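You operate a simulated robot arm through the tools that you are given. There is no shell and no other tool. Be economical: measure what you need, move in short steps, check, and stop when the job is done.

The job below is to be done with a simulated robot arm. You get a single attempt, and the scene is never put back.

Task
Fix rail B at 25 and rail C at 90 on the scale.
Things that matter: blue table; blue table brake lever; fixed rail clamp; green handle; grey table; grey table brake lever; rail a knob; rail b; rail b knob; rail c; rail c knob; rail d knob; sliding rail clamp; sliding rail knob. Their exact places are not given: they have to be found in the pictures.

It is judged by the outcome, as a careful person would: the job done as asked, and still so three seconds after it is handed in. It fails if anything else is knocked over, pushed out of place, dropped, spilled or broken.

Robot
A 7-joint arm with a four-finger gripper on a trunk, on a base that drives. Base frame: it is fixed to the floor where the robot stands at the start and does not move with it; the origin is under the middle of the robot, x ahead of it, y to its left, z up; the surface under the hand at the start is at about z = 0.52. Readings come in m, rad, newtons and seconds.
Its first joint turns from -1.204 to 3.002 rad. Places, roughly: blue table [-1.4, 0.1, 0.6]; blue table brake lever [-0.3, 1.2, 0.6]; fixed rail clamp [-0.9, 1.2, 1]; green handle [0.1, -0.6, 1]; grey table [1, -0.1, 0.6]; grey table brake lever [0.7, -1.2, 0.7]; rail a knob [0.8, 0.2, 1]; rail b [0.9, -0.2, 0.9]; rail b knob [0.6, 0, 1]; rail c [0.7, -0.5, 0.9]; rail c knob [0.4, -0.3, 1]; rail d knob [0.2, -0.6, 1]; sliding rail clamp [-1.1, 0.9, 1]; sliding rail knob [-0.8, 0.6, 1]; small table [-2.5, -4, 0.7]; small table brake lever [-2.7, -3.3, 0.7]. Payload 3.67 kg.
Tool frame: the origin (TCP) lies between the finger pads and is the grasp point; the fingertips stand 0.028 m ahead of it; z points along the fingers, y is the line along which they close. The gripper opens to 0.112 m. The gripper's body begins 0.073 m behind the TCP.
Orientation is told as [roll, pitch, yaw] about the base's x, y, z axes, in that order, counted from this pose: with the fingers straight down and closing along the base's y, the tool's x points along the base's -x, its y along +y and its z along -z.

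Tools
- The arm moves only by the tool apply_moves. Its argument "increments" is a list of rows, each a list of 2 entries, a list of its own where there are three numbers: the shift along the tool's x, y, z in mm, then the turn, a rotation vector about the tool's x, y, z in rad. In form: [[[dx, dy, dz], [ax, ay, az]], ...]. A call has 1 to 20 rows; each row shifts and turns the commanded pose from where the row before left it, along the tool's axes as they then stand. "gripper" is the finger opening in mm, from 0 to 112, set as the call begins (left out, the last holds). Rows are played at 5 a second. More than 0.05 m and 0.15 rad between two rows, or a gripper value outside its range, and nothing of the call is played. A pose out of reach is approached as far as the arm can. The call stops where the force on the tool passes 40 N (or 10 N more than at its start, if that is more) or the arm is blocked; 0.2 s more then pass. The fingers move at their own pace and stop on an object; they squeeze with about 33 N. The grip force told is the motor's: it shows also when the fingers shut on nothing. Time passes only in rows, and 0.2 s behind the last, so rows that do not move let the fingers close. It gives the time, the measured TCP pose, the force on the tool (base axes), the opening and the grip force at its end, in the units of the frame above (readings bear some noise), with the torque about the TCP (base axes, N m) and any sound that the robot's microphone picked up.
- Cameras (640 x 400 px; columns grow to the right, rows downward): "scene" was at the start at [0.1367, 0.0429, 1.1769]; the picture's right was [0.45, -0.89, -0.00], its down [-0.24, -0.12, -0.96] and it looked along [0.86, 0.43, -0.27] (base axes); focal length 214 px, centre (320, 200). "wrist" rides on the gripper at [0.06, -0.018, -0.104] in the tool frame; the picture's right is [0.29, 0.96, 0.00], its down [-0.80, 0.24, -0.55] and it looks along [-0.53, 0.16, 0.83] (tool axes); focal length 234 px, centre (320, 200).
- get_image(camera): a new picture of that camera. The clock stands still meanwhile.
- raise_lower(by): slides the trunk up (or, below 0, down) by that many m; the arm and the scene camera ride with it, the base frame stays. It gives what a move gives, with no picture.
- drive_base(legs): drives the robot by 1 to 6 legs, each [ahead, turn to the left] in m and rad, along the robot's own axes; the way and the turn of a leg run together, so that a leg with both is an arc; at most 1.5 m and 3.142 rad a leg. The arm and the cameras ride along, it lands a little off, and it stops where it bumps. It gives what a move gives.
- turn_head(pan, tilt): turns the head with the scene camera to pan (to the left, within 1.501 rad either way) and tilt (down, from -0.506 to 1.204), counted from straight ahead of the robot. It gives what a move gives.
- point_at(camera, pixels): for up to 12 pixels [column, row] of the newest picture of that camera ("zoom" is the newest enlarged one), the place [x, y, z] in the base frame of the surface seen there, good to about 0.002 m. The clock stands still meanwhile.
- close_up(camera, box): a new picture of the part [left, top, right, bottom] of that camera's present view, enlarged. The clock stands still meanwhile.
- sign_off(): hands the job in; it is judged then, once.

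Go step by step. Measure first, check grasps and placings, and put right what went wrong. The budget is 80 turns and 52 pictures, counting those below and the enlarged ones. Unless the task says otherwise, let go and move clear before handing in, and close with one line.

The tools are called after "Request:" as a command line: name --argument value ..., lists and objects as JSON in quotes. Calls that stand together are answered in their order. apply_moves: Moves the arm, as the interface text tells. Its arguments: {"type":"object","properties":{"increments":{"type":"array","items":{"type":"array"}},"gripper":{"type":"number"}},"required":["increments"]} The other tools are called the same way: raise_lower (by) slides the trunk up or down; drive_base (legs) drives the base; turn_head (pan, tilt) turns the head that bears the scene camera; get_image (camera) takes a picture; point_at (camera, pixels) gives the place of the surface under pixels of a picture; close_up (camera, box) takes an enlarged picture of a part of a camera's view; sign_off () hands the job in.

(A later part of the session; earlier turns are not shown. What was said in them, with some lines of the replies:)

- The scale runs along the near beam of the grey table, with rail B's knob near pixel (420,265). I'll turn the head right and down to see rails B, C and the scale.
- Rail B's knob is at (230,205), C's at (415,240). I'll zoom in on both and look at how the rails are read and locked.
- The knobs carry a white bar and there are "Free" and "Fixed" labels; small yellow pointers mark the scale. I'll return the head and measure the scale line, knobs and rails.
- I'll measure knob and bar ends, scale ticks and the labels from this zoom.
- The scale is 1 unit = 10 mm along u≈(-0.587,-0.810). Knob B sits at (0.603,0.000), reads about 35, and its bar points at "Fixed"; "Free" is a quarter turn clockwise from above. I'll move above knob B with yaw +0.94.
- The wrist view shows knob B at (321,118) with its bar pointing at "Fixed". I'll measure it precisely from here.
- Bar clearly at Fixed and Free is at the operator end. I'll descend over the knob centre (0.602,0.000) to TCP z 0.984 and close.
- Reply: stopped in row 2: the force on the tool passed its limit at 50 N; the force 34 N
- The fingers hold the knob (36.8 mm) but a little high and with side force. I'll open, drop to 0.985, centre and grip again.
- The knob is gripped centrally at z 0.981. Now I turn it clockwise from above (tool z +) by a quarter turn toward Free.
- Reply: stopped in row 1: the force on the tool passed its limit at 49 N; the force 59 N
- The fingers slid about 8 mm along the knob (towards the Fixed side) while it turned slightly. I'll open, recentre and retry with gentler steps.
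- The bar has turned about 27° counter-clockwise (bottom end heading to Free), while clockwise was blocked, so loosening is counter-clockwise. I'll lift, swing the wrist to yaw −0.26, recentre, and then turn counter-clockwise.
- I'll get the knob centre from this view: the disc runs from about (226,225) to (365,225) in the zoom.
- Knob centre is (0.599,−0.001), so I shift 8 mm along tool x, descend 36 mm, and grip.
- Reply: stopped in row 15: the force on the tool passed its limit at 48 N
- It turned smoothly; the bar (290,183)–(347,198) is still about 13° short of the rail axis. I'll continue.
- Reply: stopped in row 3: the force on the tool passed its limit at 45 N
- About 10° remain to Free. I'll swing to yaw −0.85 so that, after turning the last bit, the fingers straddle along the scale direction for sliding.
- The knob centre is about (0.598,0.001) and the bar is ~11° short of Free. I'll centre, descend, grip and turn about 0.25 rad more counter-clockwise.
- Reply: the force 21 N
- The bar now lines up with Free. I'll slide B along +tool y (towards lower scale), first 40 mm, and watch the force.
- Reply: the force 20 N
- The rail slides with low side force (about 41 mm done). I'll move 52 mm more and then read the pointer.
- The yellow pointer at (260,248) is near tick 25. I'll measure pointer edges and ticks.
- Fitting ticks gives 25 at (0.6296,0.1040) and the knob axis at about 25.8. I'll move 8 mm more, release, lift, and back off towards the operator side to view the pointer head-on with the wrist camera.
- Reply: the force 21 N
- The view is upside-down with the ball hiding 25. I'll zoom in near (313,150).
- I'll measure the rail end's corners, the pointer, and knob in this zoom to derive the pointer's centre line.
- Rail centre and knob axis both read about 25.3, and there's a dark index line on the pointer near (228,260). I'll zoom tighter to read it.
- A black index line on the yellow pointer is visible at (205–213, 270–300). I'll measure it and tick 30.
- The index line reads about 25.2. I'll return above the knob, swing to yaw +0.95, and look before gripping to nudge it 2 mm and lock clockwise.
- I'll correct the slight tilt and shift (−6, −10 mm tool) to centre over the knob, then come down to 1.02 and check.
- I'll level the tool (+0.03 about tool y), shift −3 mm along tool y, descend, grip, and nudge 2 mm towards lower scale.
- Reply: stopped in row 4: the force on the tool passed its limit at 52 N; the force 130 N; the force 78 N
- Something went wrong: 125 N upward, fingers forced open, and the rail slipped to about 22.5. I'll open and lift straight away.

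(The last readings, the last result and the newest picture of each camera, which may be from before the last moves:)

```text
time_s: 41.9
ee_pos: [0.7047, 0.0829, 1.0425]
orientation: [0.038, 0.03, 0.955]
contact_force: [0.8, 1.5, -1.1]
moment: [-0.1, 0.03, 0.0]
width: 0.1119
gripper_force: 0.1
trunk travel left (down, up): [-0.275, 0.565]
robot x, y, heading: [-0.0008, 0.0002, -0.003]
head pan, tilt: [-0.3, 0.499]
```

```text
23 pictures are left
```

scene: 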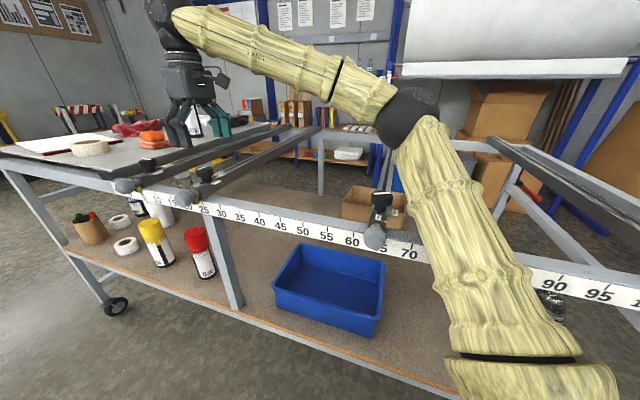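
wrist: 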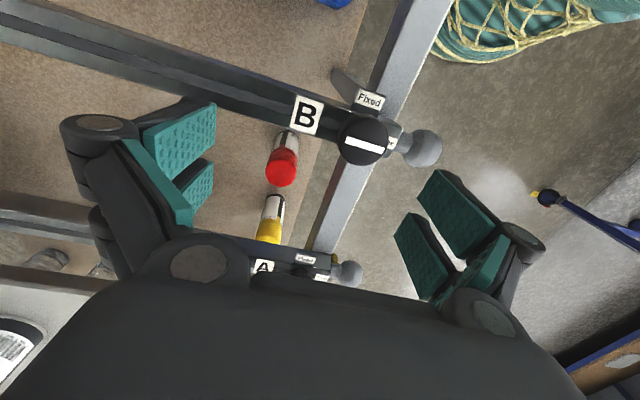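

Rail C's knob has also been shifted (now near (378,215), about 65): the upper arm/elbow leaned on it, which explains the force. I'll lift well clear and look at where the arm sits.

Request:
apply_moves --increments '[[[0, 0, -40], [0.038, -0.03, 0]], [[0, 0, -40], [0, 0, 0]], [[0, 0, -40], [0, 0, 0]], [[0, 0, -40], [0, 0, 0.14]], [[0, 0, -40], [0, 0, 0.14]], [[0, 0, 0], [0, 0, 0.14]], [[0, 0, 0], [0, 0, 0.14]], [[0, 0, 0], [0, 0, 0.14]], [[0, 0, 0], [0, 0, 0.14]], [[0, 0, 0], [0, 0, 0.14]], [[0, 0, 0], [0, 0, 0]]]'

Request:
get_image --camera "scene"

```text
time_s: 44.3
ee_pos: [0.6986, 0.0804, 1.2391]
orientation: [0.001, -0.005, -0.027]
contact_force: [-0.4, 0.3, 0.3]
moment: [0.01, -0.02, -0.01]
width: 0.1121
gripper_force: 0.1
out of reach, approached as far as the arm can: row 3
trunk travel left (down, up): [-0.275, 0.565]
robot x, y, heading: [0.0001, 0.0023, -0.003]
head pan, tilt: [-0.3, 0.499]
```

```text
22 pictures are left
```

scene: 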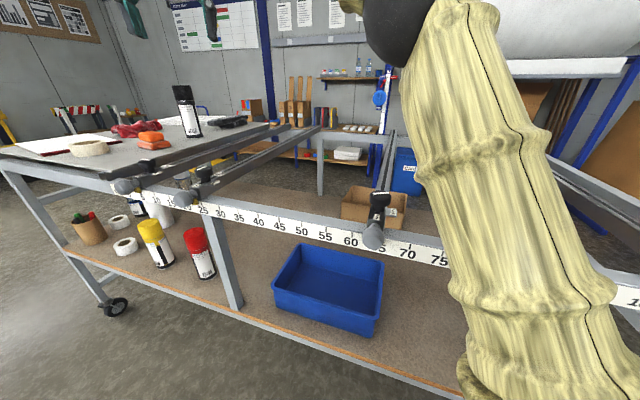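

The upper arm is sitting low against the rails because the trunk is low for this table height. I'll raise the trunk 0.4 m so the arm works from above, and inspect the rails.

Request:
raise_lower --by 0.4

Request:
turn_head --pan -0.3 --tilt 0.8

Request:
get_image --camera "scene"

```text
time_s: 48.2
ee_pos: [0.6992, 0.0798, 1.6387]
orientation: [0.002, -0.003, -0.026]
contact_force: [-1.0, -0.3, -0.7]
moment: [0.01, 0.02, -0.02]
width: 0.1119
gripper_force: 0.1
trunk travel left (down, up): [-0.675, 0.165]
robot x, y, heading: [0.0015, 0.004, -0.006]
head pan, tilt: [-0.3, 0.499]
```

```text
time_s: 49.0
ee_pos: [0.6995, 0.0801, 1.6398]
orientation: [0.001, -0.004, -0.027]
contact_force: [-0.8, 0.2, 0.4]
moment: [0.02, -0.01, -0.02]
width: 0.1122
gripper_force: 0.1
trunk travel left (down, up): [-0.675, 0.165]
robot x, y, heading: [0.0049, 0.0037, -0.012]
head pan, tilt: [-0.3, 0.799]
```

```text
21 pictures are left
```

scene: 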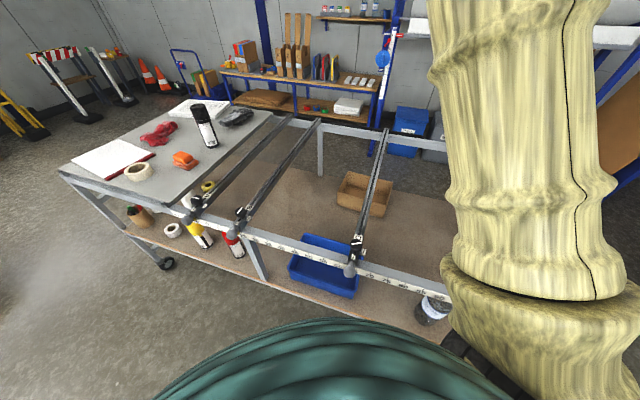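

Request:
close_up --camera "scene" --box '[210, 190, 274, 230]'

Request:
point_at --camera "zoom" --pixels '[[300, 240], [280, 240], [320, 240], [300, 220], [300, 260], [310, 210]]'

Request:
close_up --camera "scene" --box '[320, 220, 400, 290]'

```text
10.00 times, centred on (242, 210) of scene
```

zoom: 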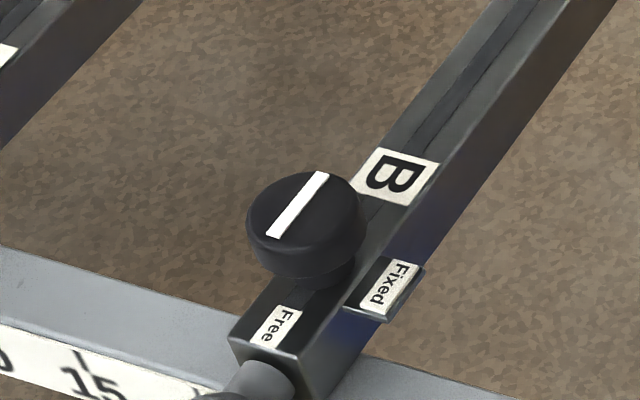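

```text
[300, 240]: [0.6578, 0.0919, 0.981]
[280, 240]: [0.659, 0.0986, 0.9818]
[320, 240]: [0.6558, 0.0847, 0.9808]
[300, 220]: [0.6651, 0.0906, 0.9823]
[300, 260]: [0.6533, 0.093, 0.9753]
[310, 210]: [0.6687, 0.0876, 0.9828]
```

```text
5.71 times, centred on (360, 255) of scene
```

zoom: 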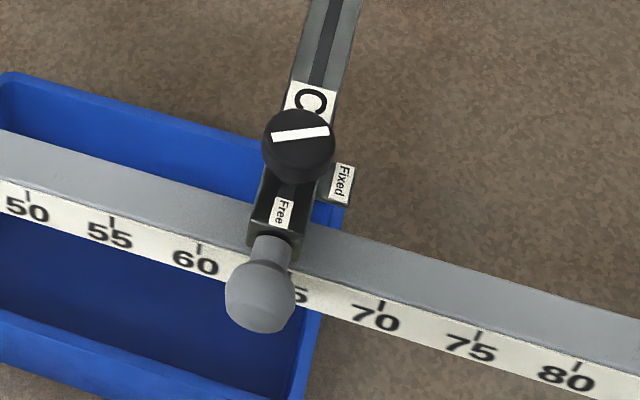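

B is free at about 23.5, and C's knob has been slightly loosened at about 64. With the trunk high, I'll go above B again at yaw +0.92, stop at 1.06 and measure.

Request:
apply_moves --increments '[[[29, 12, 0], [0, 0, 0]], [[0, 0, 48], [0, 0, -0.135]], [[0, 0, 48], [0, 0, -0.135]], [[0, 0, 48], [0, 0, -0.135]], [[0, 0, 48], [0, 0, -0.135]], [[0, 0, 48], [0, 0, -0.135]], [[0, 0, 48], [0, 0, -0.135]], [[0, 0, 48], [0, 0, -0.135]], [[0, 0, 48], [0, 0, 0]], [[0, 0, 48], [0, 0, 0]], [[0, 0, 48], [0, 0, 0]], [[0, 0, 48], [0, 0, 0]], [[0, 0, 48], [0, 0, 0]], [[0, 0, 20], [0, 0, 0]], [[0, 0, 0], [0, 0, 0]]]' --gripper 70

Request:
close_up --camera "wrist" --box '[220, 60, 460, 220]'

Request:
get_image --camera "scene"

```text
time_s: 52.2
ee_pos: [0.6739, 0.0947, 1.0443]
orientation: [-0.002, -0.003, 0.915]
contact_force: [-0.5, 0.2, 0.4]
moment: [0.01, 0.02, -0.01]
width: 0.0702
gripper_force: 0.1
trunk travel left (down, up): [-0.675, 0.165]
robot x, y, heading: [0.0049, 0.0029, -0.006]
head pan, tilt: [-0.3, 0.799]
```

```text
2.50 times, centred on (340, 140) of wrist
```

zoom: 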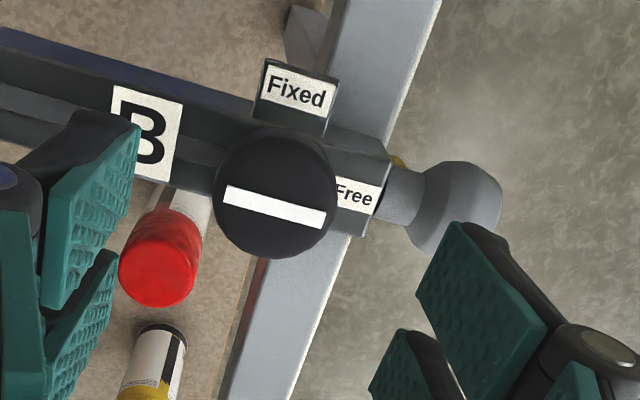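

```text
17 pictures are left
```

scene: 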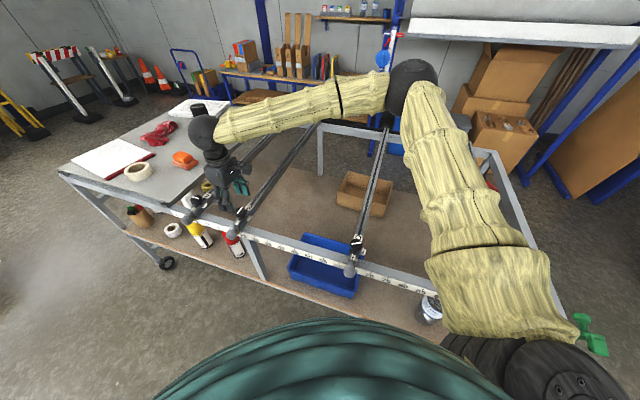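

The arm is now well clear of C. I'll measure the knob bar centre at zoom (274,206).

Request:
point_at --camera "zoom" --pixels '[[274, 207], [228, 194], [322, 220], [275, 150], [275, 250], [300, 90], [358, 195]]'

```text
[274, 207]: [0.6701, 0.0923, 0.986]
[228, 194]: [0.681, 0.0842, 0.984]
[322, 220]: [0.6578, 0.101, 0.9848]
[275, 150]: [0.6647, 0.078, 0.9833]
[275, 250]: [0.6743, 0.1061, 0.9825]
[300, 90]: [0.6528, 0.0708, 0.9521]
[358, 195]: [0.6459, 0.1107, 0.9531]
```

Knob centre is (0.670,0.092), reading about 23.6. I'll centre, descend 61 mm and check without closing.

Request:
apply_moves --increments '[[[4, 1.8, 15], [0, 0, 0]], [[0, 0, 15], [0, 0, 0]], [[0, 0, 15], [0, 0, 0]], [[0, 0, 15], [0, 0, 0]], [[0, 0, 0], [0, 0, 0]]]'

Request:
apply_moves --increments '[[[0, 0, 0], [0, 0, 0]], [[0, 0, 0], [0, 0, 0]]]' --gripper 0

```text
time_s: 53.4
ee_pos: [0.669, 0.0924, 0.9825]
orientation: [-0.001, -0.004, 0.918]
contact_force: [0.4, 0.3, -0.7]
moment: [0.0, 0.03, 0.0]
width: 0.0698
gripper_force: 0.0
trunk travel left (down, up): [-0.675, 0.165]
robot x, y, heading: [0.0012, 0.0024, 0.0]
head pan, tilt: [-0.3, 0.799]
```

```text
time_s: 54.0
ee_pos: [0.6711, 0.0925, 0.9831]
orientation: [-0.002, -0.006, 0.917]
contact_force: [10.4, -5.1, 2.3]
moment: [-0.25, -0.3, 0.0]
width: 0.0353
gripper_force: 44.9
trunk travel left (down, up): [-0.675, 0.165]
robot x, y, heading: [0.0025, 0.0015, -0.004]
head pan, tilt: [-0.3, 0.799]
```

Gripped well. I'll slide it +15 mm along the scale (tool x).

Request:
apply_moves --increments '[[[3, 0, 0], [0, 0, 0]], [[3, 0, 0], [0, 0, 0]], [[3, -0.1, 0], [0, 0, 0]], [[3, -0.1, 0], [0, 0, 0]], [[3, -0.1, 0], [0, 0, 0]], [[0, 0, 0], [0, 0, 0]], [[0, 0, 0], [0, 0, 0]]]'

Request:
close_up --camera "scene" --box '[210, 200, 274, 240]'

```text
time_s: 55.6
ee_pos: [0.6604, 0.079, 0.9833]
orientation: [0.0, -0.006, 0.917]
contact_force: [20.4, -11.3, 16.0]
moment: [-0.2, -0.44, -0.02]
width: 0.0354
gripper_force: 45.0
trunk travel left (down, up): [-0.675, 0.165]
robot x, y, heading: [0.0028, 0.0056, -0.005]
head pan, tilt: [-0.3, 0.799]
```

```text
10.00 times, centred on (242, 220) of scene
```

zoom: 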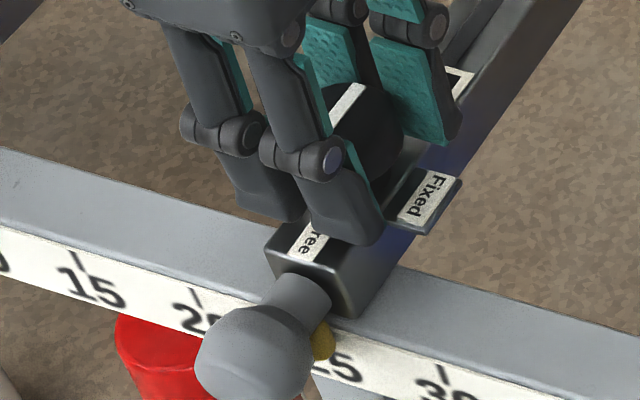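

I'll measure rail-end corners, pointer and ticks in this zoom.

Request:
point_at --camera "zoom" --pixels '[[272, 245], [338, 268], [345, 300], [354, 312], [380, 270], [78, 262], [197, 298], [443, 377], [330, 340], [320, 350], [322, 360]]'

```text
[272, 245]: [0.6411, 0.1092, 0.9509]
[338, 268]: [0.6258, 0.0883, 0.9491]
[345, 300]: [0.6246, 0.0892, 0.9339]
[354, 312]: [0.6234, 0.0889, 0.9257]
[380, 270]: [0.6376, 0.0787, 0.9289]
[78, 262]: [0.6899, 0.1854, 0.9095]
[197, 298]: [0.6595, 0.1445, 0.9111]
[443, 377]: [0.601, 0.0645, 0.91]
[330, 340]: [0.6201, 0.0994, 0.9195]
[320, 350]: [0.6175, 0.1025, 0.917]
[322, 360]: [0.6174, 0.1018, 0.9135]
```

It reads about 25.25, so I'll nudge back 2.3 mm and then turn clockwise by a quarter turn to lock.

Request:
apply_moves --increments '[[[-1.2, 0, 0], [0, 0, 0]], [[-1.2, 0, 0], [0, 0, 0]], [[0, 0, 0], [0, 0, 0]], [[0, 0, 0], [0, 0, 0]]]'

Request:
apply_moves --increments '[[[0, 0, 0], [0, 0, 0.08]], [[0, 0, 0], [0, 0, 0.08]], [[0, 0, 0], [0, 0, 0.08]], [[0, 0, 0], [0, 0, 0.08]], [[0, 0, 0], [0, 0, 0.08]], [[0, 0, 0], [0, 0, 0.08]], [[0, 0, 0], [0, 0, 0.08]], [[0, 0, 0], [0, 0, 0.08]], [[0, 0, 0], [0, 0, 0.08]], [[0, 0, 0], [0, 0, 0.08]], [[0, 0, 0], [0, 0, 0.08]], [[0, 0, 0], [0, 0, 0.08]], [[0, 0, 0], [0, 0, 0.08]], [[0, 0, 0], [0, 0, 0.08]], [[0, 0, 0], [0, 0, 0.08]], [[0, 0, 0], [0, 0, 0.08]], [[0, 0, 0], [0, 0, 0.08]], [[0, 0, 0], [0, 0, 0.08]], [[0, 0, 0], [0, 0, 0.08]], [[0, 0, 0], [0, 0, 0.08]]]'

```text
time_s: 56.6
ee_pos: [0.6612, 0.081, 0.9825]
orientation: [-0.001, -0.004, 0.918]
contact_force: [15.8, -16.1, 14.0]
moment: [-0.78, 0.19, 0.02]
width: 0.0355
gripper_force: 45.3
trunk travel left (down, up): [-0.675, 0.165]
robot x, y, heading: [0.0046, 0.0014, -0.003]
head pan, tilt: [-0.3, 0.799]
```

```text
time_s: 60.8
ee_pos: [0.6618, 0.0827, 0.9825]
orientation: [0.005, 0.0, -0.683]
contact_force: [19.7, -12.9, 17.0]
moment: [-0.1, -0.5, 0.41]
width: 0.0359
gripper_force: 45.7
trunk travel left (down, up): [-0.675, 0.165]
robot x, y, heading: [-0.0009, 0.0033, -0.005]
head pan, tilt: [-0.3, 0.799]
```

The full turn went through with rising torque (0.41 N·m). I'll release, lift and check bar and position.

Request:
apply_moves --increments '[[[0, 0, 0], [0, 0, 0]], [[0, 0, 0], [0, 0, 0]], [[0, 0, -30], [0, 0, 0]], [[0, 0, -50], [0, 0, 0]], [[0, 0, -50], [0, 0, 0]], [[0, 0, -50], [0, 0, 0]], [[0, 0, 0], [0, 0, 0]]]' --gripper 70

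Request:
close_up --camera "scene" --box '[210, 195, 274, 235]'

Request:
point_at --camera "zoom" --pixels '[[272, 295], [338, 318], [380, 320], [197, 348], [443, 427], [78, 312], [330, 390], [320, 390], [328, 380]]'

```text
time_s: 62.4
ee_pos: [0.6595, 0.0798, 1.1629]
orientation: [0.004, -0.001, -0.68]
contact_force: [-0.4, 0.7, 0.1]
moment: [-0.02, 0.03, 0.04]
width: 0.0702
gripper_force: 0.1
trunk travel left (down, up): [-0.675, 0.165]
robot x, y, heading: [-0.0007, 0.0039, -0.005]
head pan, tilt: [-0.3, 0.799]
```

```text
10.00 times, centred on (242, 215) of scene
```

zoom: 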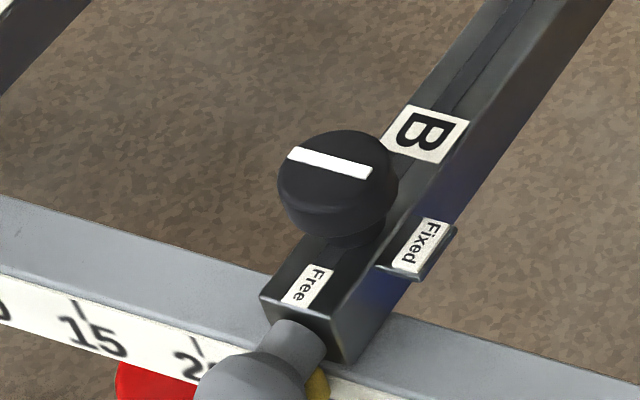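

```text
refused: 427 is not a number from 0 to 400
```

Request:
point_at --camera "zoom" --pixels '[[264, 295], [336, 320], [330, 318], [370, 320], [400, 280], [197, 347], [80, 311], [325, 385], [318, 390], [322, 375], [290, 152], [370, 174]]'

```text
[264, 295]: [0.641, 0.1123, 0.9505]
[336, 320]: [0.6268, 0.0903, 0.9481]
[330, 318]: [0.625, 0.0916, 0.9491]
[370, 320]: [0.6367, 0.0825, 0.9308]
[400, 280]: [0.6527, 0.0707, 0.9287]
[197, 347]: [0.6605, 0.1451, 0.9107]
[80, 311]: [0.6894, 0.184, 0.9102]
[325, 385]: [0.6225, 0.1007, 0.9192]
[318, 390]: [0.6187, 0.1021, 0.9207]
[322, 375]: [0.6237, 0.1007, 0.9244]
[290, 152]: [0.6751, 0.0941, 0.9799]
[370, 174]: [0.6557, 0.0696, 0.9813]
```

B is locked: bar on Fixed and rail centre at about 25.1. Now to C: I'll move above its knob (≈(0.428,−0.232)) and swing to yaw −1.75.

Request:
apply_moves --increments '[[[-2, -48.5, 0], [0, 0, 0]], [[-2, -48.5, 0], [0, 0, 0]], [[-2, -48.5, 0], [0, 0, 0]], [[-2, -48.5, 0], [0, 0, 0]], [[-2, -48.5, 0], [0, 0, 0]], [[-2, -48.5, 0], [0, 0, 0]], [[-2, -48.5, 0], [0, 0, 0]], [[-2, -48.5, 0], [0, 0, 0]], [[0, 0, 0], [0, 0, 0.134]], [[0, 0, 0], [0, 0, 0.134]], [[0, 0, 0], [0, 0, 0.134]], [[0, 0, 0], [0, 0, 0.134]], [[0, 0, 0], [0, 0, 0.134]], [[0, 0, 0], [0, 0, 0.134]], [[0, 0, 0], [0, 0, 0.134]], [[0, 0, 0], [0, 0, 0.134]], [[0, 0, 45], [0, 0, 0]], [[0, 0, 45], [0, 0, 0]], [[0, 0, 0], [0, 0, 0]]]'

Request:
get_image --camera "wrist"

```text
time_s: 66.4
ee_pos: [0.4457, -0.2306, 1.0721]
orientation: [0.001, 0.0, -1.752]
contact_force: [-0.4, 0.0, -0.1]
moment: [-0.02, -0.01, 0.0]
width: 0.07
gripper_force: 0.2
out of reach, approached as far as the arm can: row 17, 18
trunk travel left (down, up): [-0.675, 0.165]
robot x, y, heading: [0.0007, 0.0018, -0.007]
head pan, tilt: [-0.3, 0.799]
```

```text
14 pictures are left
```

wrist: 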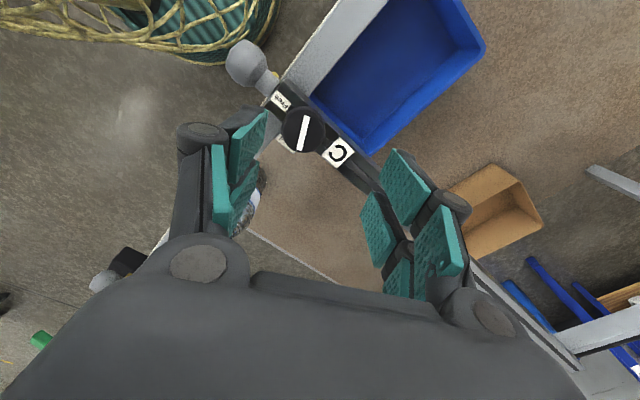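

The reach is at its near limit here. I'll back the base off 0.15 m (the fingers are above everything) so C at 64 and at 90 both lie in comfortable reach.

Request:
drive_base --legs '[[-0.16, 0]]'

Request:
apply_moves --increments '[[[0, -40, 0], [0, 0, 0]], [[0, -40, 0], [0, 0, 0]], [[0, -40, 0], [0, 0, 0]], [[0, 0, 0], [0, 0, 0]]]'

```text
time_s: 67.8
ee_pos: [0.2853, -0.2299, 1.0726]
orientation: [0.003, 0.005, -1.751]
contact_force: [-0.2, -0.7, 1.0]
moment: [0.0, -0.06, 0.02]
width: 0.07
gripper_force: 0.1
trunk travel left (down, up): [-0.675, 0.165]
robot x, y, heading: [-0.159, 0.0062, 0.007]
head pan, tilt: [-0.3, 0.799]
```

```text
time_s: 68.8
ee_pos: [0.2848, -0.2201, 1.0838]
orientation: [-0.001, 0.003, -1.751]
contact_force: [-0.5, -0.5, -0.2]
moment: [0.0, -0.01, -0.01]
width: 0.0701
gripper_force: 0.0
out of reach, approached as far as the arm can: row 1, 2, 3
trunk travel left (down, up): [-0.675, 0.165]
robot x, y, heading: [-0.1643, 0.0052, 0.003]
head pan, tilt: [-0.3, 0.799]
```

I moved along the wrong sign; +y is forward here. I'll correct.

Request:
apply_moves --increments '[[[4, 36, 0], [0, 0, 0]], [[4, 36, 0], [0, 0, 0]], [[4, 36, 0], [0, 0, 0]], [[2, 35, 0], [0, 0, 0]], [[0, 0, 0], [0, 0, 0]]]'

```text
time_s: 70.0
ee_pos: [0.4288, -0.2322, 1.0844]
orientation: [0.001, 0.004, -1.751]
contact_force: [-0.4, 0.5, -0.1]
moment: [0.01, -0.04, 0.0]
width: 0.0699
gripper_force: 0.1
trunk travel left (down, up): [-0.675, 0.165]
robot x, y, heading: [-0.1599, 0.0042, 0.003]
head pan, tilt: [-0.3, 0.799]
```

Now at the expected place over C; I'll look with the wrist camera and measure the knob.

Request:
close_up --camera "wrist" --box '[220, 60, 460, 220]'

Request:
point_at --camera "zoom" --pixels '[[200, 180], [240, 180], [280, 180], [240, 140], [240, 220], [200, 140], [280, 220]]'

```text
2.50 times, centred on (340, 140) of wrist
```

zoom: 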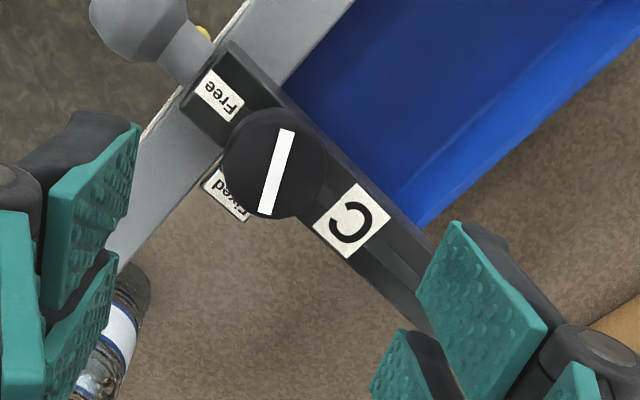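

```text
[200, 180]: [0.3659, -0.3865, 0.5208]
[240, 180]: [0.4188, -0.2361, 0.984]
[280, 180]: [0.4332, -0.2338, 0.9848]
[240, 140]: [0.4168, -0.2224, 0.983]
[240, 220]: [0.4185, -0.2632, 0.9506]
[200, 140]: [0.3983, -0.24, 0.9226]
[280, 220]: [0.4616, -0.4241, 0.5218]
```

Knob C's centre is (0.4315,−0.231), with the bar 27° from Fixed towards Free. I'll descend, grip, then turn counter-clockwise 1.13 rad.

Request:
apply_moves --increments '[[[1.7, 2.4, 40], [0, 0, 0]], [[0, 0, 30], [0, 0, 0]], [[0, 0, 20], [0, 0, 0]], [[0, 0, 12], [0, 0, 0]], [[0, 0, 0], [0, 0, 0]]]'

Request:
apply_moves --increments '[[[0, 0, 0], [0, 0, 0]], [[0, 0, 0], [0, 0, 0]]]' --gripper 0

Request:
apply_moves --increments '[[[0, 0, 0], [0, 0, -0.08]], [[0, 0, 0], [0, 0, -0.08]], [[0, 0, 0], [0, 0, -0.08]], [[0, 0, 0], [0, 0, -0.08]], [[0, 0, 0], [0, 0, -0.08]], [[0, 0, 0], [0, 0, -0.08]], [[0, 0, 0], [0, 0, -0.08]], [[0, 0, 0], [0, 0, -0.08]], [[0, 0, 0], [0, 0, -0.08]], [[0, 0, 0], [0, 0, -0.08]], [[0, 0, 0], [0, 0, -0.08]], [[0, 0, 0], [0, 0, -0.08]], [[0, 0, 0], [0, 0, -0.08]], [[0, 0, 0], [0, 0, -0.08]], [[0, 0, 0], [0, 0, 0]]]'

```text
time_s: 71.2
ee_pos: [0.4299, -0.2286, 0.9823]
orientation: [0.0, 0.003, -1.749]
contact_force: [0.4, -0.8, -0.2]
moment: [-0.03, 0.02, 0.01]
width: 0.07
gripper_force: 0.1
trunk travel left (down, up): [-0.675, 0.165]
robot x, y, heading: [-0.1585, 0.004, 0.004]
head pan, tilt: [-0.3, 0.799]
```

```text
time_s: 71.8
ee_pos: [0.4318, -0.2281, 0.9827]
orientation: [0.002, 0.004, -1.752]
contact_force: [5.7, -3.3, 1.9]
moment: [-0.33, -0.12, 0.03]
width: 0.0361
gripper_force: 45.4
trunk travel left (down, up): [-0.675, 0.165]
robot x, y, heading: [-0.1573, 0.0015, 0.003]
head pan, tilt: [-0.3, 0.799]
```

```text
time_s: 75.0
ee_pos: [0.43, -0.2287, 0.9829]
orientation: [0.004, 0.001, -0.632]
contact_force: [1.4, -6.4, 14.0]
moment: [-0.08, 0.04, -0.4]
width: 0.036
gripper_force: 45.2
trunk travel left (down, up): [-0.675, 0.165]
robot x, y, heading: [-0.1588, 0.002, 0.003]
head pan, tilt: [-0.3, 0.799]
```

The turn ended with a rise in torque (stop at Free). I'll slide C along −tool y, first 150 mm, watching force.

Request:
apply_moves --increments '[[[0, -15, 0], [0, 0, 0]], [[0, -15, 0], [0, 0, 0]], [[0, -15, 0], [0, 0, 0]], [[0, -15, 0], [0, 0, 0]], [[0, -15, 0], [0, 0, 0]], [[0, -15, 0], [0, 0, 0]], [[0, -15, 0], [0, 0, 0]], [[0, -15, 0], [0, 0, 0]], [[0, -15, 0], [0, 0, 0]], [[0, -15, 0], [0, 0, 0]], [[0, 0, 0], [0, 0, 0]]]'

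Request:
turn_head --pan -0.8 --tilt 0.8

Request:
get_image --camera "scene"

```text
time_s: 77.4
ee_pos: [0.3418, -0.3494, 0.9819]
orientation: [0.003, -0.001, -0.632]
contact_force: [4.9, -4.2, 19.9]
moment: [-0.42, -0.09, 0.01]
width: 0.0361
gripper_force: 45.4
trunk travel left (down, up): [-0.675, 0.165]
robot x, y, heading: [-0.1612, 0.0045, -0.0]
head pan, tilt: [-0.3, 0.799]
```

```text
time_s: 78.3
ee_pos: [0.3411, -0.3486, 0.9816]
orientation: [0.004, -0.001, -0.633]
contact_force: [7.9, -9.8, 26.1]
moment: [-0.36, -0.34, 0.0]
width: 0.0358
gripper_force: 45.1
trunk travel left (down, up): [-0.675, 0.165]
robot x, y, heading: [-0.1621, 0.0048, 0.001]
head pan, tilt: [-0.799, 0.799]
```

```text
12 pictures are left
```

scene: 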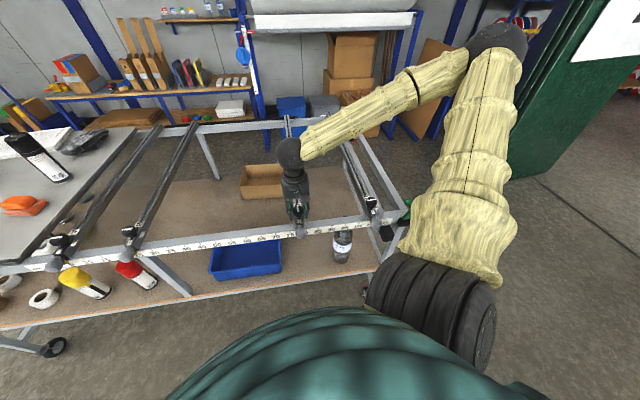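

C slides freely and is at about 78.7; the upper arm clears D. I'll continue 110 mm.

Request:
apply_moves --increments '[[[0, -15, 0], [0, 0, 0]], [[0, -15, 0], [0, 0, 0]], [[0, -15, 0], [0, 0, 0]], [[0, -15, 0], [0, 0, 0]], [[0, -15, 0], [0, 0, 0]], [[0, -15, 0], [0, 0, 0]], [[0, -15, 0], [0, 0, 0]], [[0, -5, 0], [0, 0, 0]], [[0, 0, 0], [0, 0, 0]], [[0, 0, 0], [0, 0, 0]]]'

Request:
close_up --camera "scene" --box '[290, 180, 402, 250]'

```text
time_s: 79.6
ee_pos: [0.3019, -0.3995, 0.9731]
orientation: [0.047, 0.022, -0.639]
contact_force: [9.4, -0.3, 10.1]
moment: [-0.07, 0.28, 0.04]
width: 0.0364
gripper_force: 45.2
trunk travel left (down, up): [-0.675, 0.165]
robot x, y, heading: [-0.156, 0.0015, 0.006]
head pan, tilt: [-0.799, 0.799]
stopped in row 6: the force on the tool passed its limit at 80 N (the readings are from after the stop); the commanded pose is now the measured one
```

```text
5.71 times, centred on (346, 215) of scene
```

zoom: 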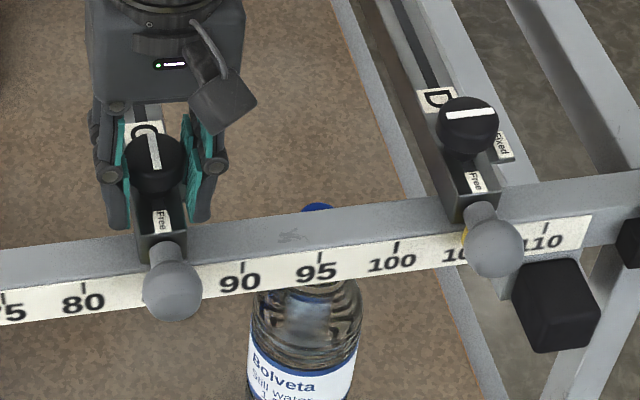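

C stopped at about 85 with the arm straining (likely the shoulder's turn limit), not the rail. I'll let go, lift, and check clearance of elbow versus the green board before moving the base.

Request:
apply_moves --increments '[[[0, 0, 0], [0, 0, 0]], [[0, 0, 0], [0, 0, 0]], [[0, 0, -30], [0, 0, 0]], [[0, 0, -40], [0, 0, 0]], [[0, 0, -40], [0, 0, 0]], [[0, 0, 0], [0, 0, 0]]]' --gripper 70

Request:
get_image --camera "scene"

Request:
point_at --camera "scene" --pixels '[[500, 45], [470, 130], [460, 230], [545, 130], [600, 60], [520, 200], [405, 212], [430, 310], [372, 200]]'

```text
time_s: 81.0
ee_pos: [0.2973, -0.4021, 1.0833]
orientation: [0.041, 0.023, -0.638]
contact_force: [0.1, 1.9, 0.5]
moment: [-0.16, 0.01, 0.0]
width: 0.0701
gripper_force: 0.0
trunk travel left (down, up): [-0.675, 0.165]
robot x, y, heading: [-0.1577, -0.0009, 0.0]
head pan, tilt: [-0.799, 0.799]
```

```text
10 pictures are left
```

scene: 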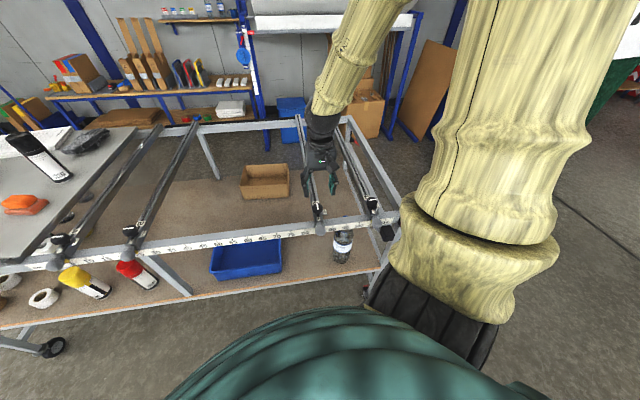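

```text
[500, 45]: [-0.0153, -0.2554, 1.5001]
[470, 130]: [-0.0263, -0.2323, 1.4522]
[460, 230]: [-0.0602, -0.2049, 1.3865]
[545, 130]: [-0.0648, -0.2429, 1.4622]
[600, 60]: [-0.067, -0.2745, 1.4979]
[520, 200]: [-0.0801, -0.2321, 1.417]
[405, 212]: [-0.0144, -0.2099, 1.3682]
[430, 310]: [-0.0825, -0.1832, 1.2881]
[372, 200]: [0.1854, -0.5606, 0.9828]
```

The arm has reconfigured with the elbow up and near the body. I'll lift another 150 mm, back off 0.1 m and turn the base right 0.35 rad so the target is in front.

Request:
apply_moves --increments '[[[0, 0, -50], [0.02, -0.012, 0]], [[0, 0, -50], [0.02, -0.011, 0]], [[0, 0, -50], [0, 0, 0]], [[0, 0, 0], [0, 0, 0]]]'

Request:
drive_base --legs '[[-0.1, 0], [0, -0.35]]'

```text
time_s: 82.0
ee_pos: [0.3658, -0.4137, 1.1449]
orientation: [0.003, 0.003, -0.64]
contact_force: [0.7, 0.2, -0.9]
moment: [-0.02, -0.01, -0.02]
width: 0.0703
gripper_force: 0.0
out of reach, approached as far as the arm can: row 1, 2, 3
trunk travel left (down, up): [-0.675, 0.165]
robot x, y, heading: [-0.162, 0.006, 0.006]
head pan, tilt: [-0.799, 0.799]
```

```text
time_s: 84.2
ee_pos: [0.0916, -0.5699, 1.1456]
orientation: [0.004, 0.004, -0.986]
contact_force: [0.8, 0.1, -0.1]
moment: [0.01, -0.01, -0.02]
width: 0.07
gripper_force: 0.1
trunk travel left (down, up): [-0.675, 0.165]
robot x, y, heading: [-0.2536, 0.0066, -0.349]
head pan, tilt: [-0.799, 0.799]
```

The base is turned. I'll bring the hand back over C (≈(0.300,−0.401)) and set yaw −0.3.

Request:
apply_moves --increments '[[[4.4, 44.5, 0], [0, 0, 0]], [[4.4, 44.5, 0], [0, 0, 0]], [[4.4, 44.5, 0], [0, 0, 0]], [[4.4, 44.5, 0], [0, 0, 0]], [[4.4, 44.5, 0], [0, 0, 0]], [[4.4, 44.5, 0], [0, 0, 0]], [[0, 0, 0], [0, 0, -0.137]], [[0, 0, 0], [0, 0, -0.137]], [[0, 0, 0], [0, 0, -0.137]], [[0, 0, 0], [0, 0, -0.137]], [[0, 0, 0], [0, 0, -0.137]], [[0, 0, 30], [0, 0, 0]], [[0, 0, 40], [0, 0, 0]], [[0, 0, 0], [0, 0, 0]]]'

Request:
close_up --camera "wrist" --box '[200, 40, 460, 220]'

```text
time_s: 87.2
ee_pos: [0.2985, -0.3996, 1.0749]
orientation: [0.008, -0.001, -0.301]
contact_force: [0.0, -0.5, 0.0]
moment: [0.03, 0.03, 0.02]
width: 0.0701
gripper_force: 0.0
trunk travel left (down, up): [-0.675, 0.165]
robot x, y, heading: [-0.2604, 0.0061, -0.343]
head pan, tilt: [-0.799, 0.799]
```

```text
2.22 times, centred on (330, 130) of wrist
```

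zoom: 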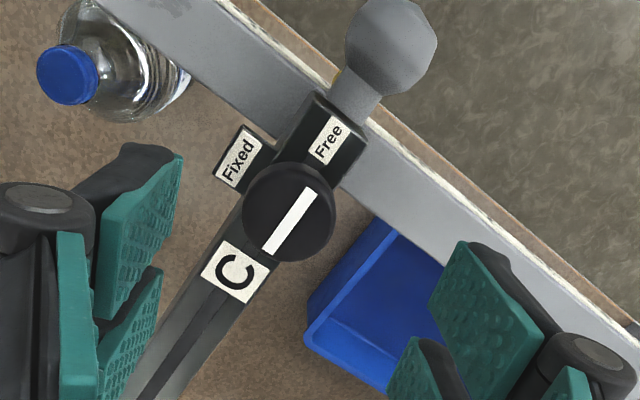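

C is Free with its bar centre at (290,220). I'll measure that and also the bottle cap's height, since the bottle stands in C's path.

Request:
point_at --camera "zoom" --pixels '[[290, 220], [270, 250], [310, 192], [250, 205], [325, 230], [68, 75], [235, 280]]'

```text
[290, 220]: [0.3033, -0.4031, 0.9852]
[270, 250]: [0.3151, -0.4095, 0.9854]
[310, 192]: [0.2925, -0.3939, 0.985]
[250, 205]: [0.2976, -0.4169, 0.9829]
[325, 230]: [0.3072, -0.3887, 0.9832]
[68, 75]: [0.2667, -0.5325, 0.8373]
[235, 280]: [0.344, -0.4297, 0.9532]
```

The bottle cap (z 0.837) is below the rail. Knob C is at (0.3035,−0.402), about 85.3. I'll descend, grip, and slide 45 mm along the scale.

Request:
apply_moves --increments '[[[-5.4, -0.8, 30], [0, 0, 0]], [[0, 0, 30], [0, 0, 0]], [[0, 0, 20], [0, 0, 0]], [[0, 0, 12], [0, 0, 0]], [[0, 0, 0], [0, 0, 0]]]'

Request:
apply_moves --increments '[[[0, 0, 0], [0, 0, 0]], [[0, 0, 0], [0, 0, 0]]]' --gripper 0

Request:
apply_moves --increments '[[[2.94, -8.5, 0], [0, 0, 0]], [[2.94, -8.5, 0], [0, 0, 0]], [[2.94, -8.5, 0], [0, 0, 0]], [[2.94, -8.5, 0], [0, 0, 0]], [[2.94, -8.5, 0], [0, 0, 0]], [[0, 0, 0], [0, 0, 0]], [[0, 0, 0], [0, 0, 0]]]'

Request:
turn_head --pan -0.4 --tilt 0.9

Request:
get_image --camera "scene"

```text
time_s: 88.4
ee_pos: [0.3052, -0.3995, 0.9844]
orientation: [0.007, 0.0, -0.303]
contact_force: [0.1, -0.8, -0.1]
moment: [0.04, -0.03, 0.01]
width: 0.0701
gripper_force: 0.1
trunk travel left (down, up): [-0.675, 0.165]
robot x, y, heading: [-0.2586, -0.0009, -0.344]
head pan, tilt: [-0.799, 0.799]
```

```text
time_s: 89.0
ee_pos: [0.3055, -0.4017, 0.9833]
orientation: [0.007, 0.001, -0.303]
contact_force: [3.3, -4.7, 0.3]
moment: [-0.19, -0.51, 0.01]
width: 0.0357
gripper_force: 44.5
trunk travel left (down, up): [-0.675, 0.165]
robot x, y, heading: [-0.2586, 0.0036, -0.345]
head pan, tilt: [-0.799, 0.799]
```

```text
time_s: 90.6
ee_pos: [0.277, -0.4379, 0.9833]
orientation: [0.006, 0.002, -0.301]
contact_force: [2.1, -0.2, 2.7]
moment: [-0.11, -0.09, 0.01]
width: 0.0358
gripper_force: 44.9
trunk travel left (down, up): [-0.675, 0.165]
robot x, y, heading: [-0.2627, 0.0043, -0.347]
head pan, tilt: [-0.799, 0.799]
```

```text
time_s: 91.5
ee_pos: [0.2789, -0.4389, 0.9817]
orientation: [0.007, 0.001, -0.303]
contact_force: [-2.9, -0.1, 0.5]
moment: [-0.01, 0.24, 0.02]
width: 0.0353
gripper_force: 44.8
trunk travel left (down, up): [-0.675, 0.165]
robot x, y, heading: [-0.2609, 0.0085, -0.346]
head pan, tilt: [-0.4, 0.901]
```

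```text
8 pictures are left
```

scene: 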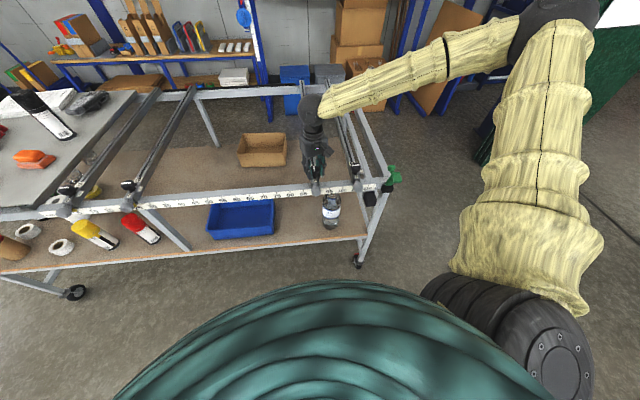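

I'll zoom on C's end to read the pointer.

Request:
close_up --camera "scene" --box '[290, 165, 346, 200]'

```text
11.43 times, centred on (318, 182) of scene
```

zoom: 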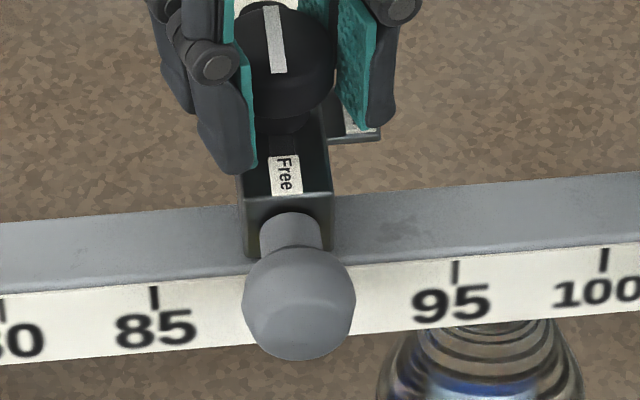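

Request:
point_at --camera "zoom" --pixels '[[245, 193], [330, 189], [247, 180], [326, 170], [250, 225], [331, 225], [154, 297], [456, 272], [605, 260], [3, 310], [331, 245], [248, 240]]'

```text
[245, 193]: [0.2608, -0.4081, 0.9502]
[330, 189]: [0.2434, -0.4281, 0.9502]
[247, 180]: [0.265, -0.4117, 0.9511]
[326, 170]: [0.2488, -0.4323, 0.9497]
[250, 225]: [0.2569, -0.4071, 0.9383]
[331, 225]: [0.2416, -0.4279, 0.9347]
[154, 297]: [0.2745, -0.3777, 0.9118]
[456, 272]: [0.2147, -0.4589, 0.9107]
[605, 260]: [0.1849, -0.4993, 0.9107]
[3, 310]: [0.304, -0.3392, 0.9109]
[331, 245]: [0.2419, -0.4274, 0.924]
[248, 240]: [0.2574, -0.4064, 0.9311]
```

Tick 90 is at (0.2445,−0.4187) and C's rail centre is 4.6 mm short, so I'll slide 4.7 mm more and verify.

Request:
apply_moves --increments '[[[0.75, -2.2, 0], [0, 0, 0]], [[0.8, -2.25, 0], [0, 0, 0]], [[0, 0, 0], [0, 0, 0]], [[0, 0, 0], [0, 0, 0]]]'

Request:
close_up --camera "scene" --box '[290, 165, 346, 200]'

Request:
point_at --camera "zoom" --pixels '[[258, 192], [342, 188], [260, 180], [338, 170], [262, 225], [343, 225], [154, 297], [456, 272], [605, 260], [3, 310], [343, 240], [260, 240]]'

```text
time_s: 92.5
ee_pos: [0.2763, -0.4399, 0.9826]
orientation: [0.007, 0.003, -0.301]
contact_force: [0.1, 4.3, -2.0]
moment: [0.14, -0.02, 0.03]
width: 0.0357
gripper_force: 44.6
trunk travel left (down, up): [-0.675, 0.165]
robot x, y, heading: [-0.2603, 0.0049, -0.347]
head pan, tilt: [-0.4, 0.901]
```

```text
11.43 times, centred on (318, 182) of scene
```

zoom: 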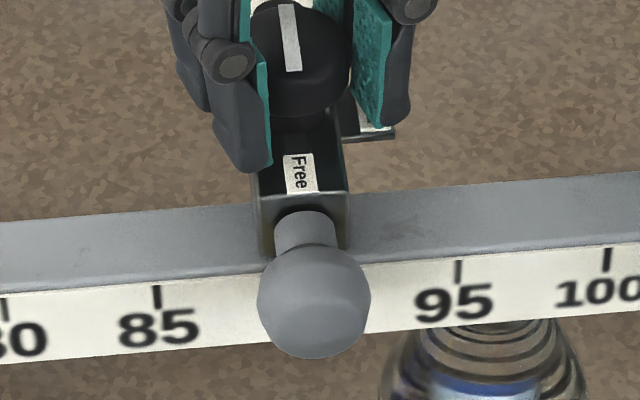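

```text
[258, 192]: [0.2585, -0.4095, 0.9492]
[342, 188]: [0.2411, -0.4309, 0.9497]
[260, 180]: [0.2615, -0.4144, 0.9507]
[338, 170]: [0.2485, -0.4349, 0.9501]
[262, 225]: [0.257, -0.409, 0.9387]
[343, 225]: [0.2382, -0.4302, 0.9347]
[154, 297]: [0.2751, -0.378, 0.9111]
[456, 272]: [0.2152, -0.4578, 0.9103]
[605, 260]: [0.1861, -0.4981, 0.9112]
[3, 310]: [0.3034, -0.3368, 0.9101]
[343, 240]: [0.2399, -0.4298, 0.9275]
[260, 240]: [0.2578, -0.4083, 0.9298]
```

C now reads about 89.9. I'll add a 0.8 mm nudge, then turn clockwise a quarter turn to lock it.

Request:
apply_moves --increments '[[[0.27, -0.75, 0], [0, 0, 0]], [[0, 0, 0], [0, 0, 0.084]], [[0, 0, 0], [0, 0, 0.084]], [[0, 0, 0], [0, 0, 0.084]], [[0, 0, 0], [0, 0, 0.084]], [[0, 0, 0], [0, 0, 0.084]], [[0, 0, 0], [0, 0, 0.084]], [[0, 0, 0], [0, 0, 0.084]], [[0, 0, 0], [0, 0, 0.084]], [[0, 0, 0], [0, 0, 0.084]], [[0, 0, 0], [0, 0, 0.084]], [[0, 0, 0], [0, 0, 0.084]], [[0, 0, 0], [0, 0, 0.084]], [[0, 0, 0], [0, 0, 0.084]], [[0, 0, 0], [0, 0, 0.084]], [[0, 0, 0], [0, 0, 0.084]], [[0, 0, 0], [0, 0, 0.084]], [[0, 0, 0], [0, 0, 0.084]], [[0, 0, 0], [0, 0, 0.084]], [[0, 0, 0], [0, 0, 0.084]]]'

```text
time_s: 96.7
ee_pos: [0.2756, -0.443, 0.983]
orientation: [0.0, 0.008, -1.897]
contact_force: [4.6, 1.3, 4.9]
moment: [-0.18, 0.09, 0.54]
width: 0.0359
gripper_force: 44.7
trunk travel left (down, up): [-0.675, 0.165]
robot x, y, heading: [-0.2619, 0.001, -0.343]
head pan, tilt: [-0.4, 0.901]
```

Full quarter turn with the torque rising to 0.54 N·m at the stop. I'll release, lift well clear and check.

Request:
apply_moves --increments '[[[0, 0, 0], [0, 0, 0]], [[0, 0, 0], [0, 0, 0]], [[0, 0, -30], [0, 0, 0]], [[0, 0, -50], [0, 0, 0]], [[0, 0, -50], [0, 0, 0]], [[0, 0, 0], [0, 0, 0]]]' --gripper 75

Request:
close_up --camera "scene" --box '[290, 160, 354, 200]'

Request:
point_at --camera "zoom" --pixels '[[228, 218], [300, 215], [232, 250], [302, 250], [135, 310], [398, 290], [528, 280], [4, 322]]'

```text
time_s: 98.1
ee_pos: [0.2765, -0.4436, 1.1133]
orientation: [-0.002, 0.007, -1.898]
contact_force: [0.4, -0.8, 0.6]
moment: [0.02, -0.01, 0.01]
width: 0.075
gripper_force: 0.1
trunk travel left (down, up): [-0.675, 0.165]
robot x, y, heading: [-0.2603, 0.0043, -0.343]
head pan, tilt: [-0.4, 0.901]
```

```text
10.00 times, centred on (322, 180) of scene
```

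zoom: 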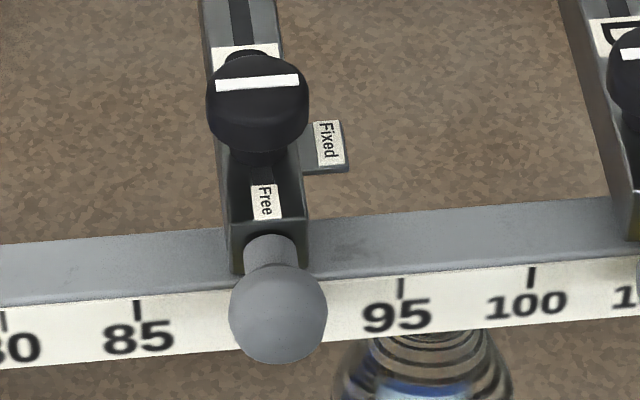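

```text
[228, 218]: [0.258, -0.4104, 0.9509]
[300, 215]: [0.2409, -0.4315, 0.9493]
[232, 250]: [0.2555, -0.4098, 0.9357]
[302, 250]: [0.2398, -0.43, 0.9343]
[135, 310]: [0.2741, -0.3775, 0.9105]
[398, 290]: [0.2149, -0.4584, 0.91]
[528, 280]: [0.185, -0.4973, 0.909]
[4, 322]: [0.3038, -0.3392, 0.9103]
```

C is at about 90.0 with its bar on Fixed. One last look at A, B and the surroundings.

Request:
close_up --camera "scene" --box '[0, 140, 180, 260]'

```text
3.33 times, centred on (90, 200) of scene
```

zoom: 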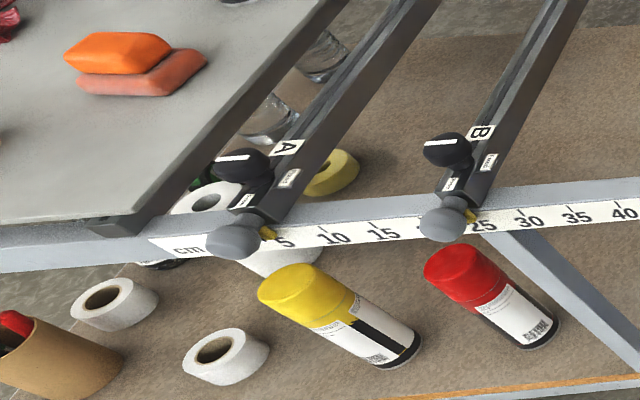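

A is unmoved and still Fixed, B sits at 25 with its bar on Fixed, and everything around is standing. I'm handing in.

Request:
sign_off

```text
The job is handed in.
```

Rail B is locked at about 25 and rail C at about 90, both with their knobs turned to Fixed; the hand is clear. Along the way the arm leaned on C and pushed it out of place before I moved it to 90, and nothing else looked disturbed in the last pictures.
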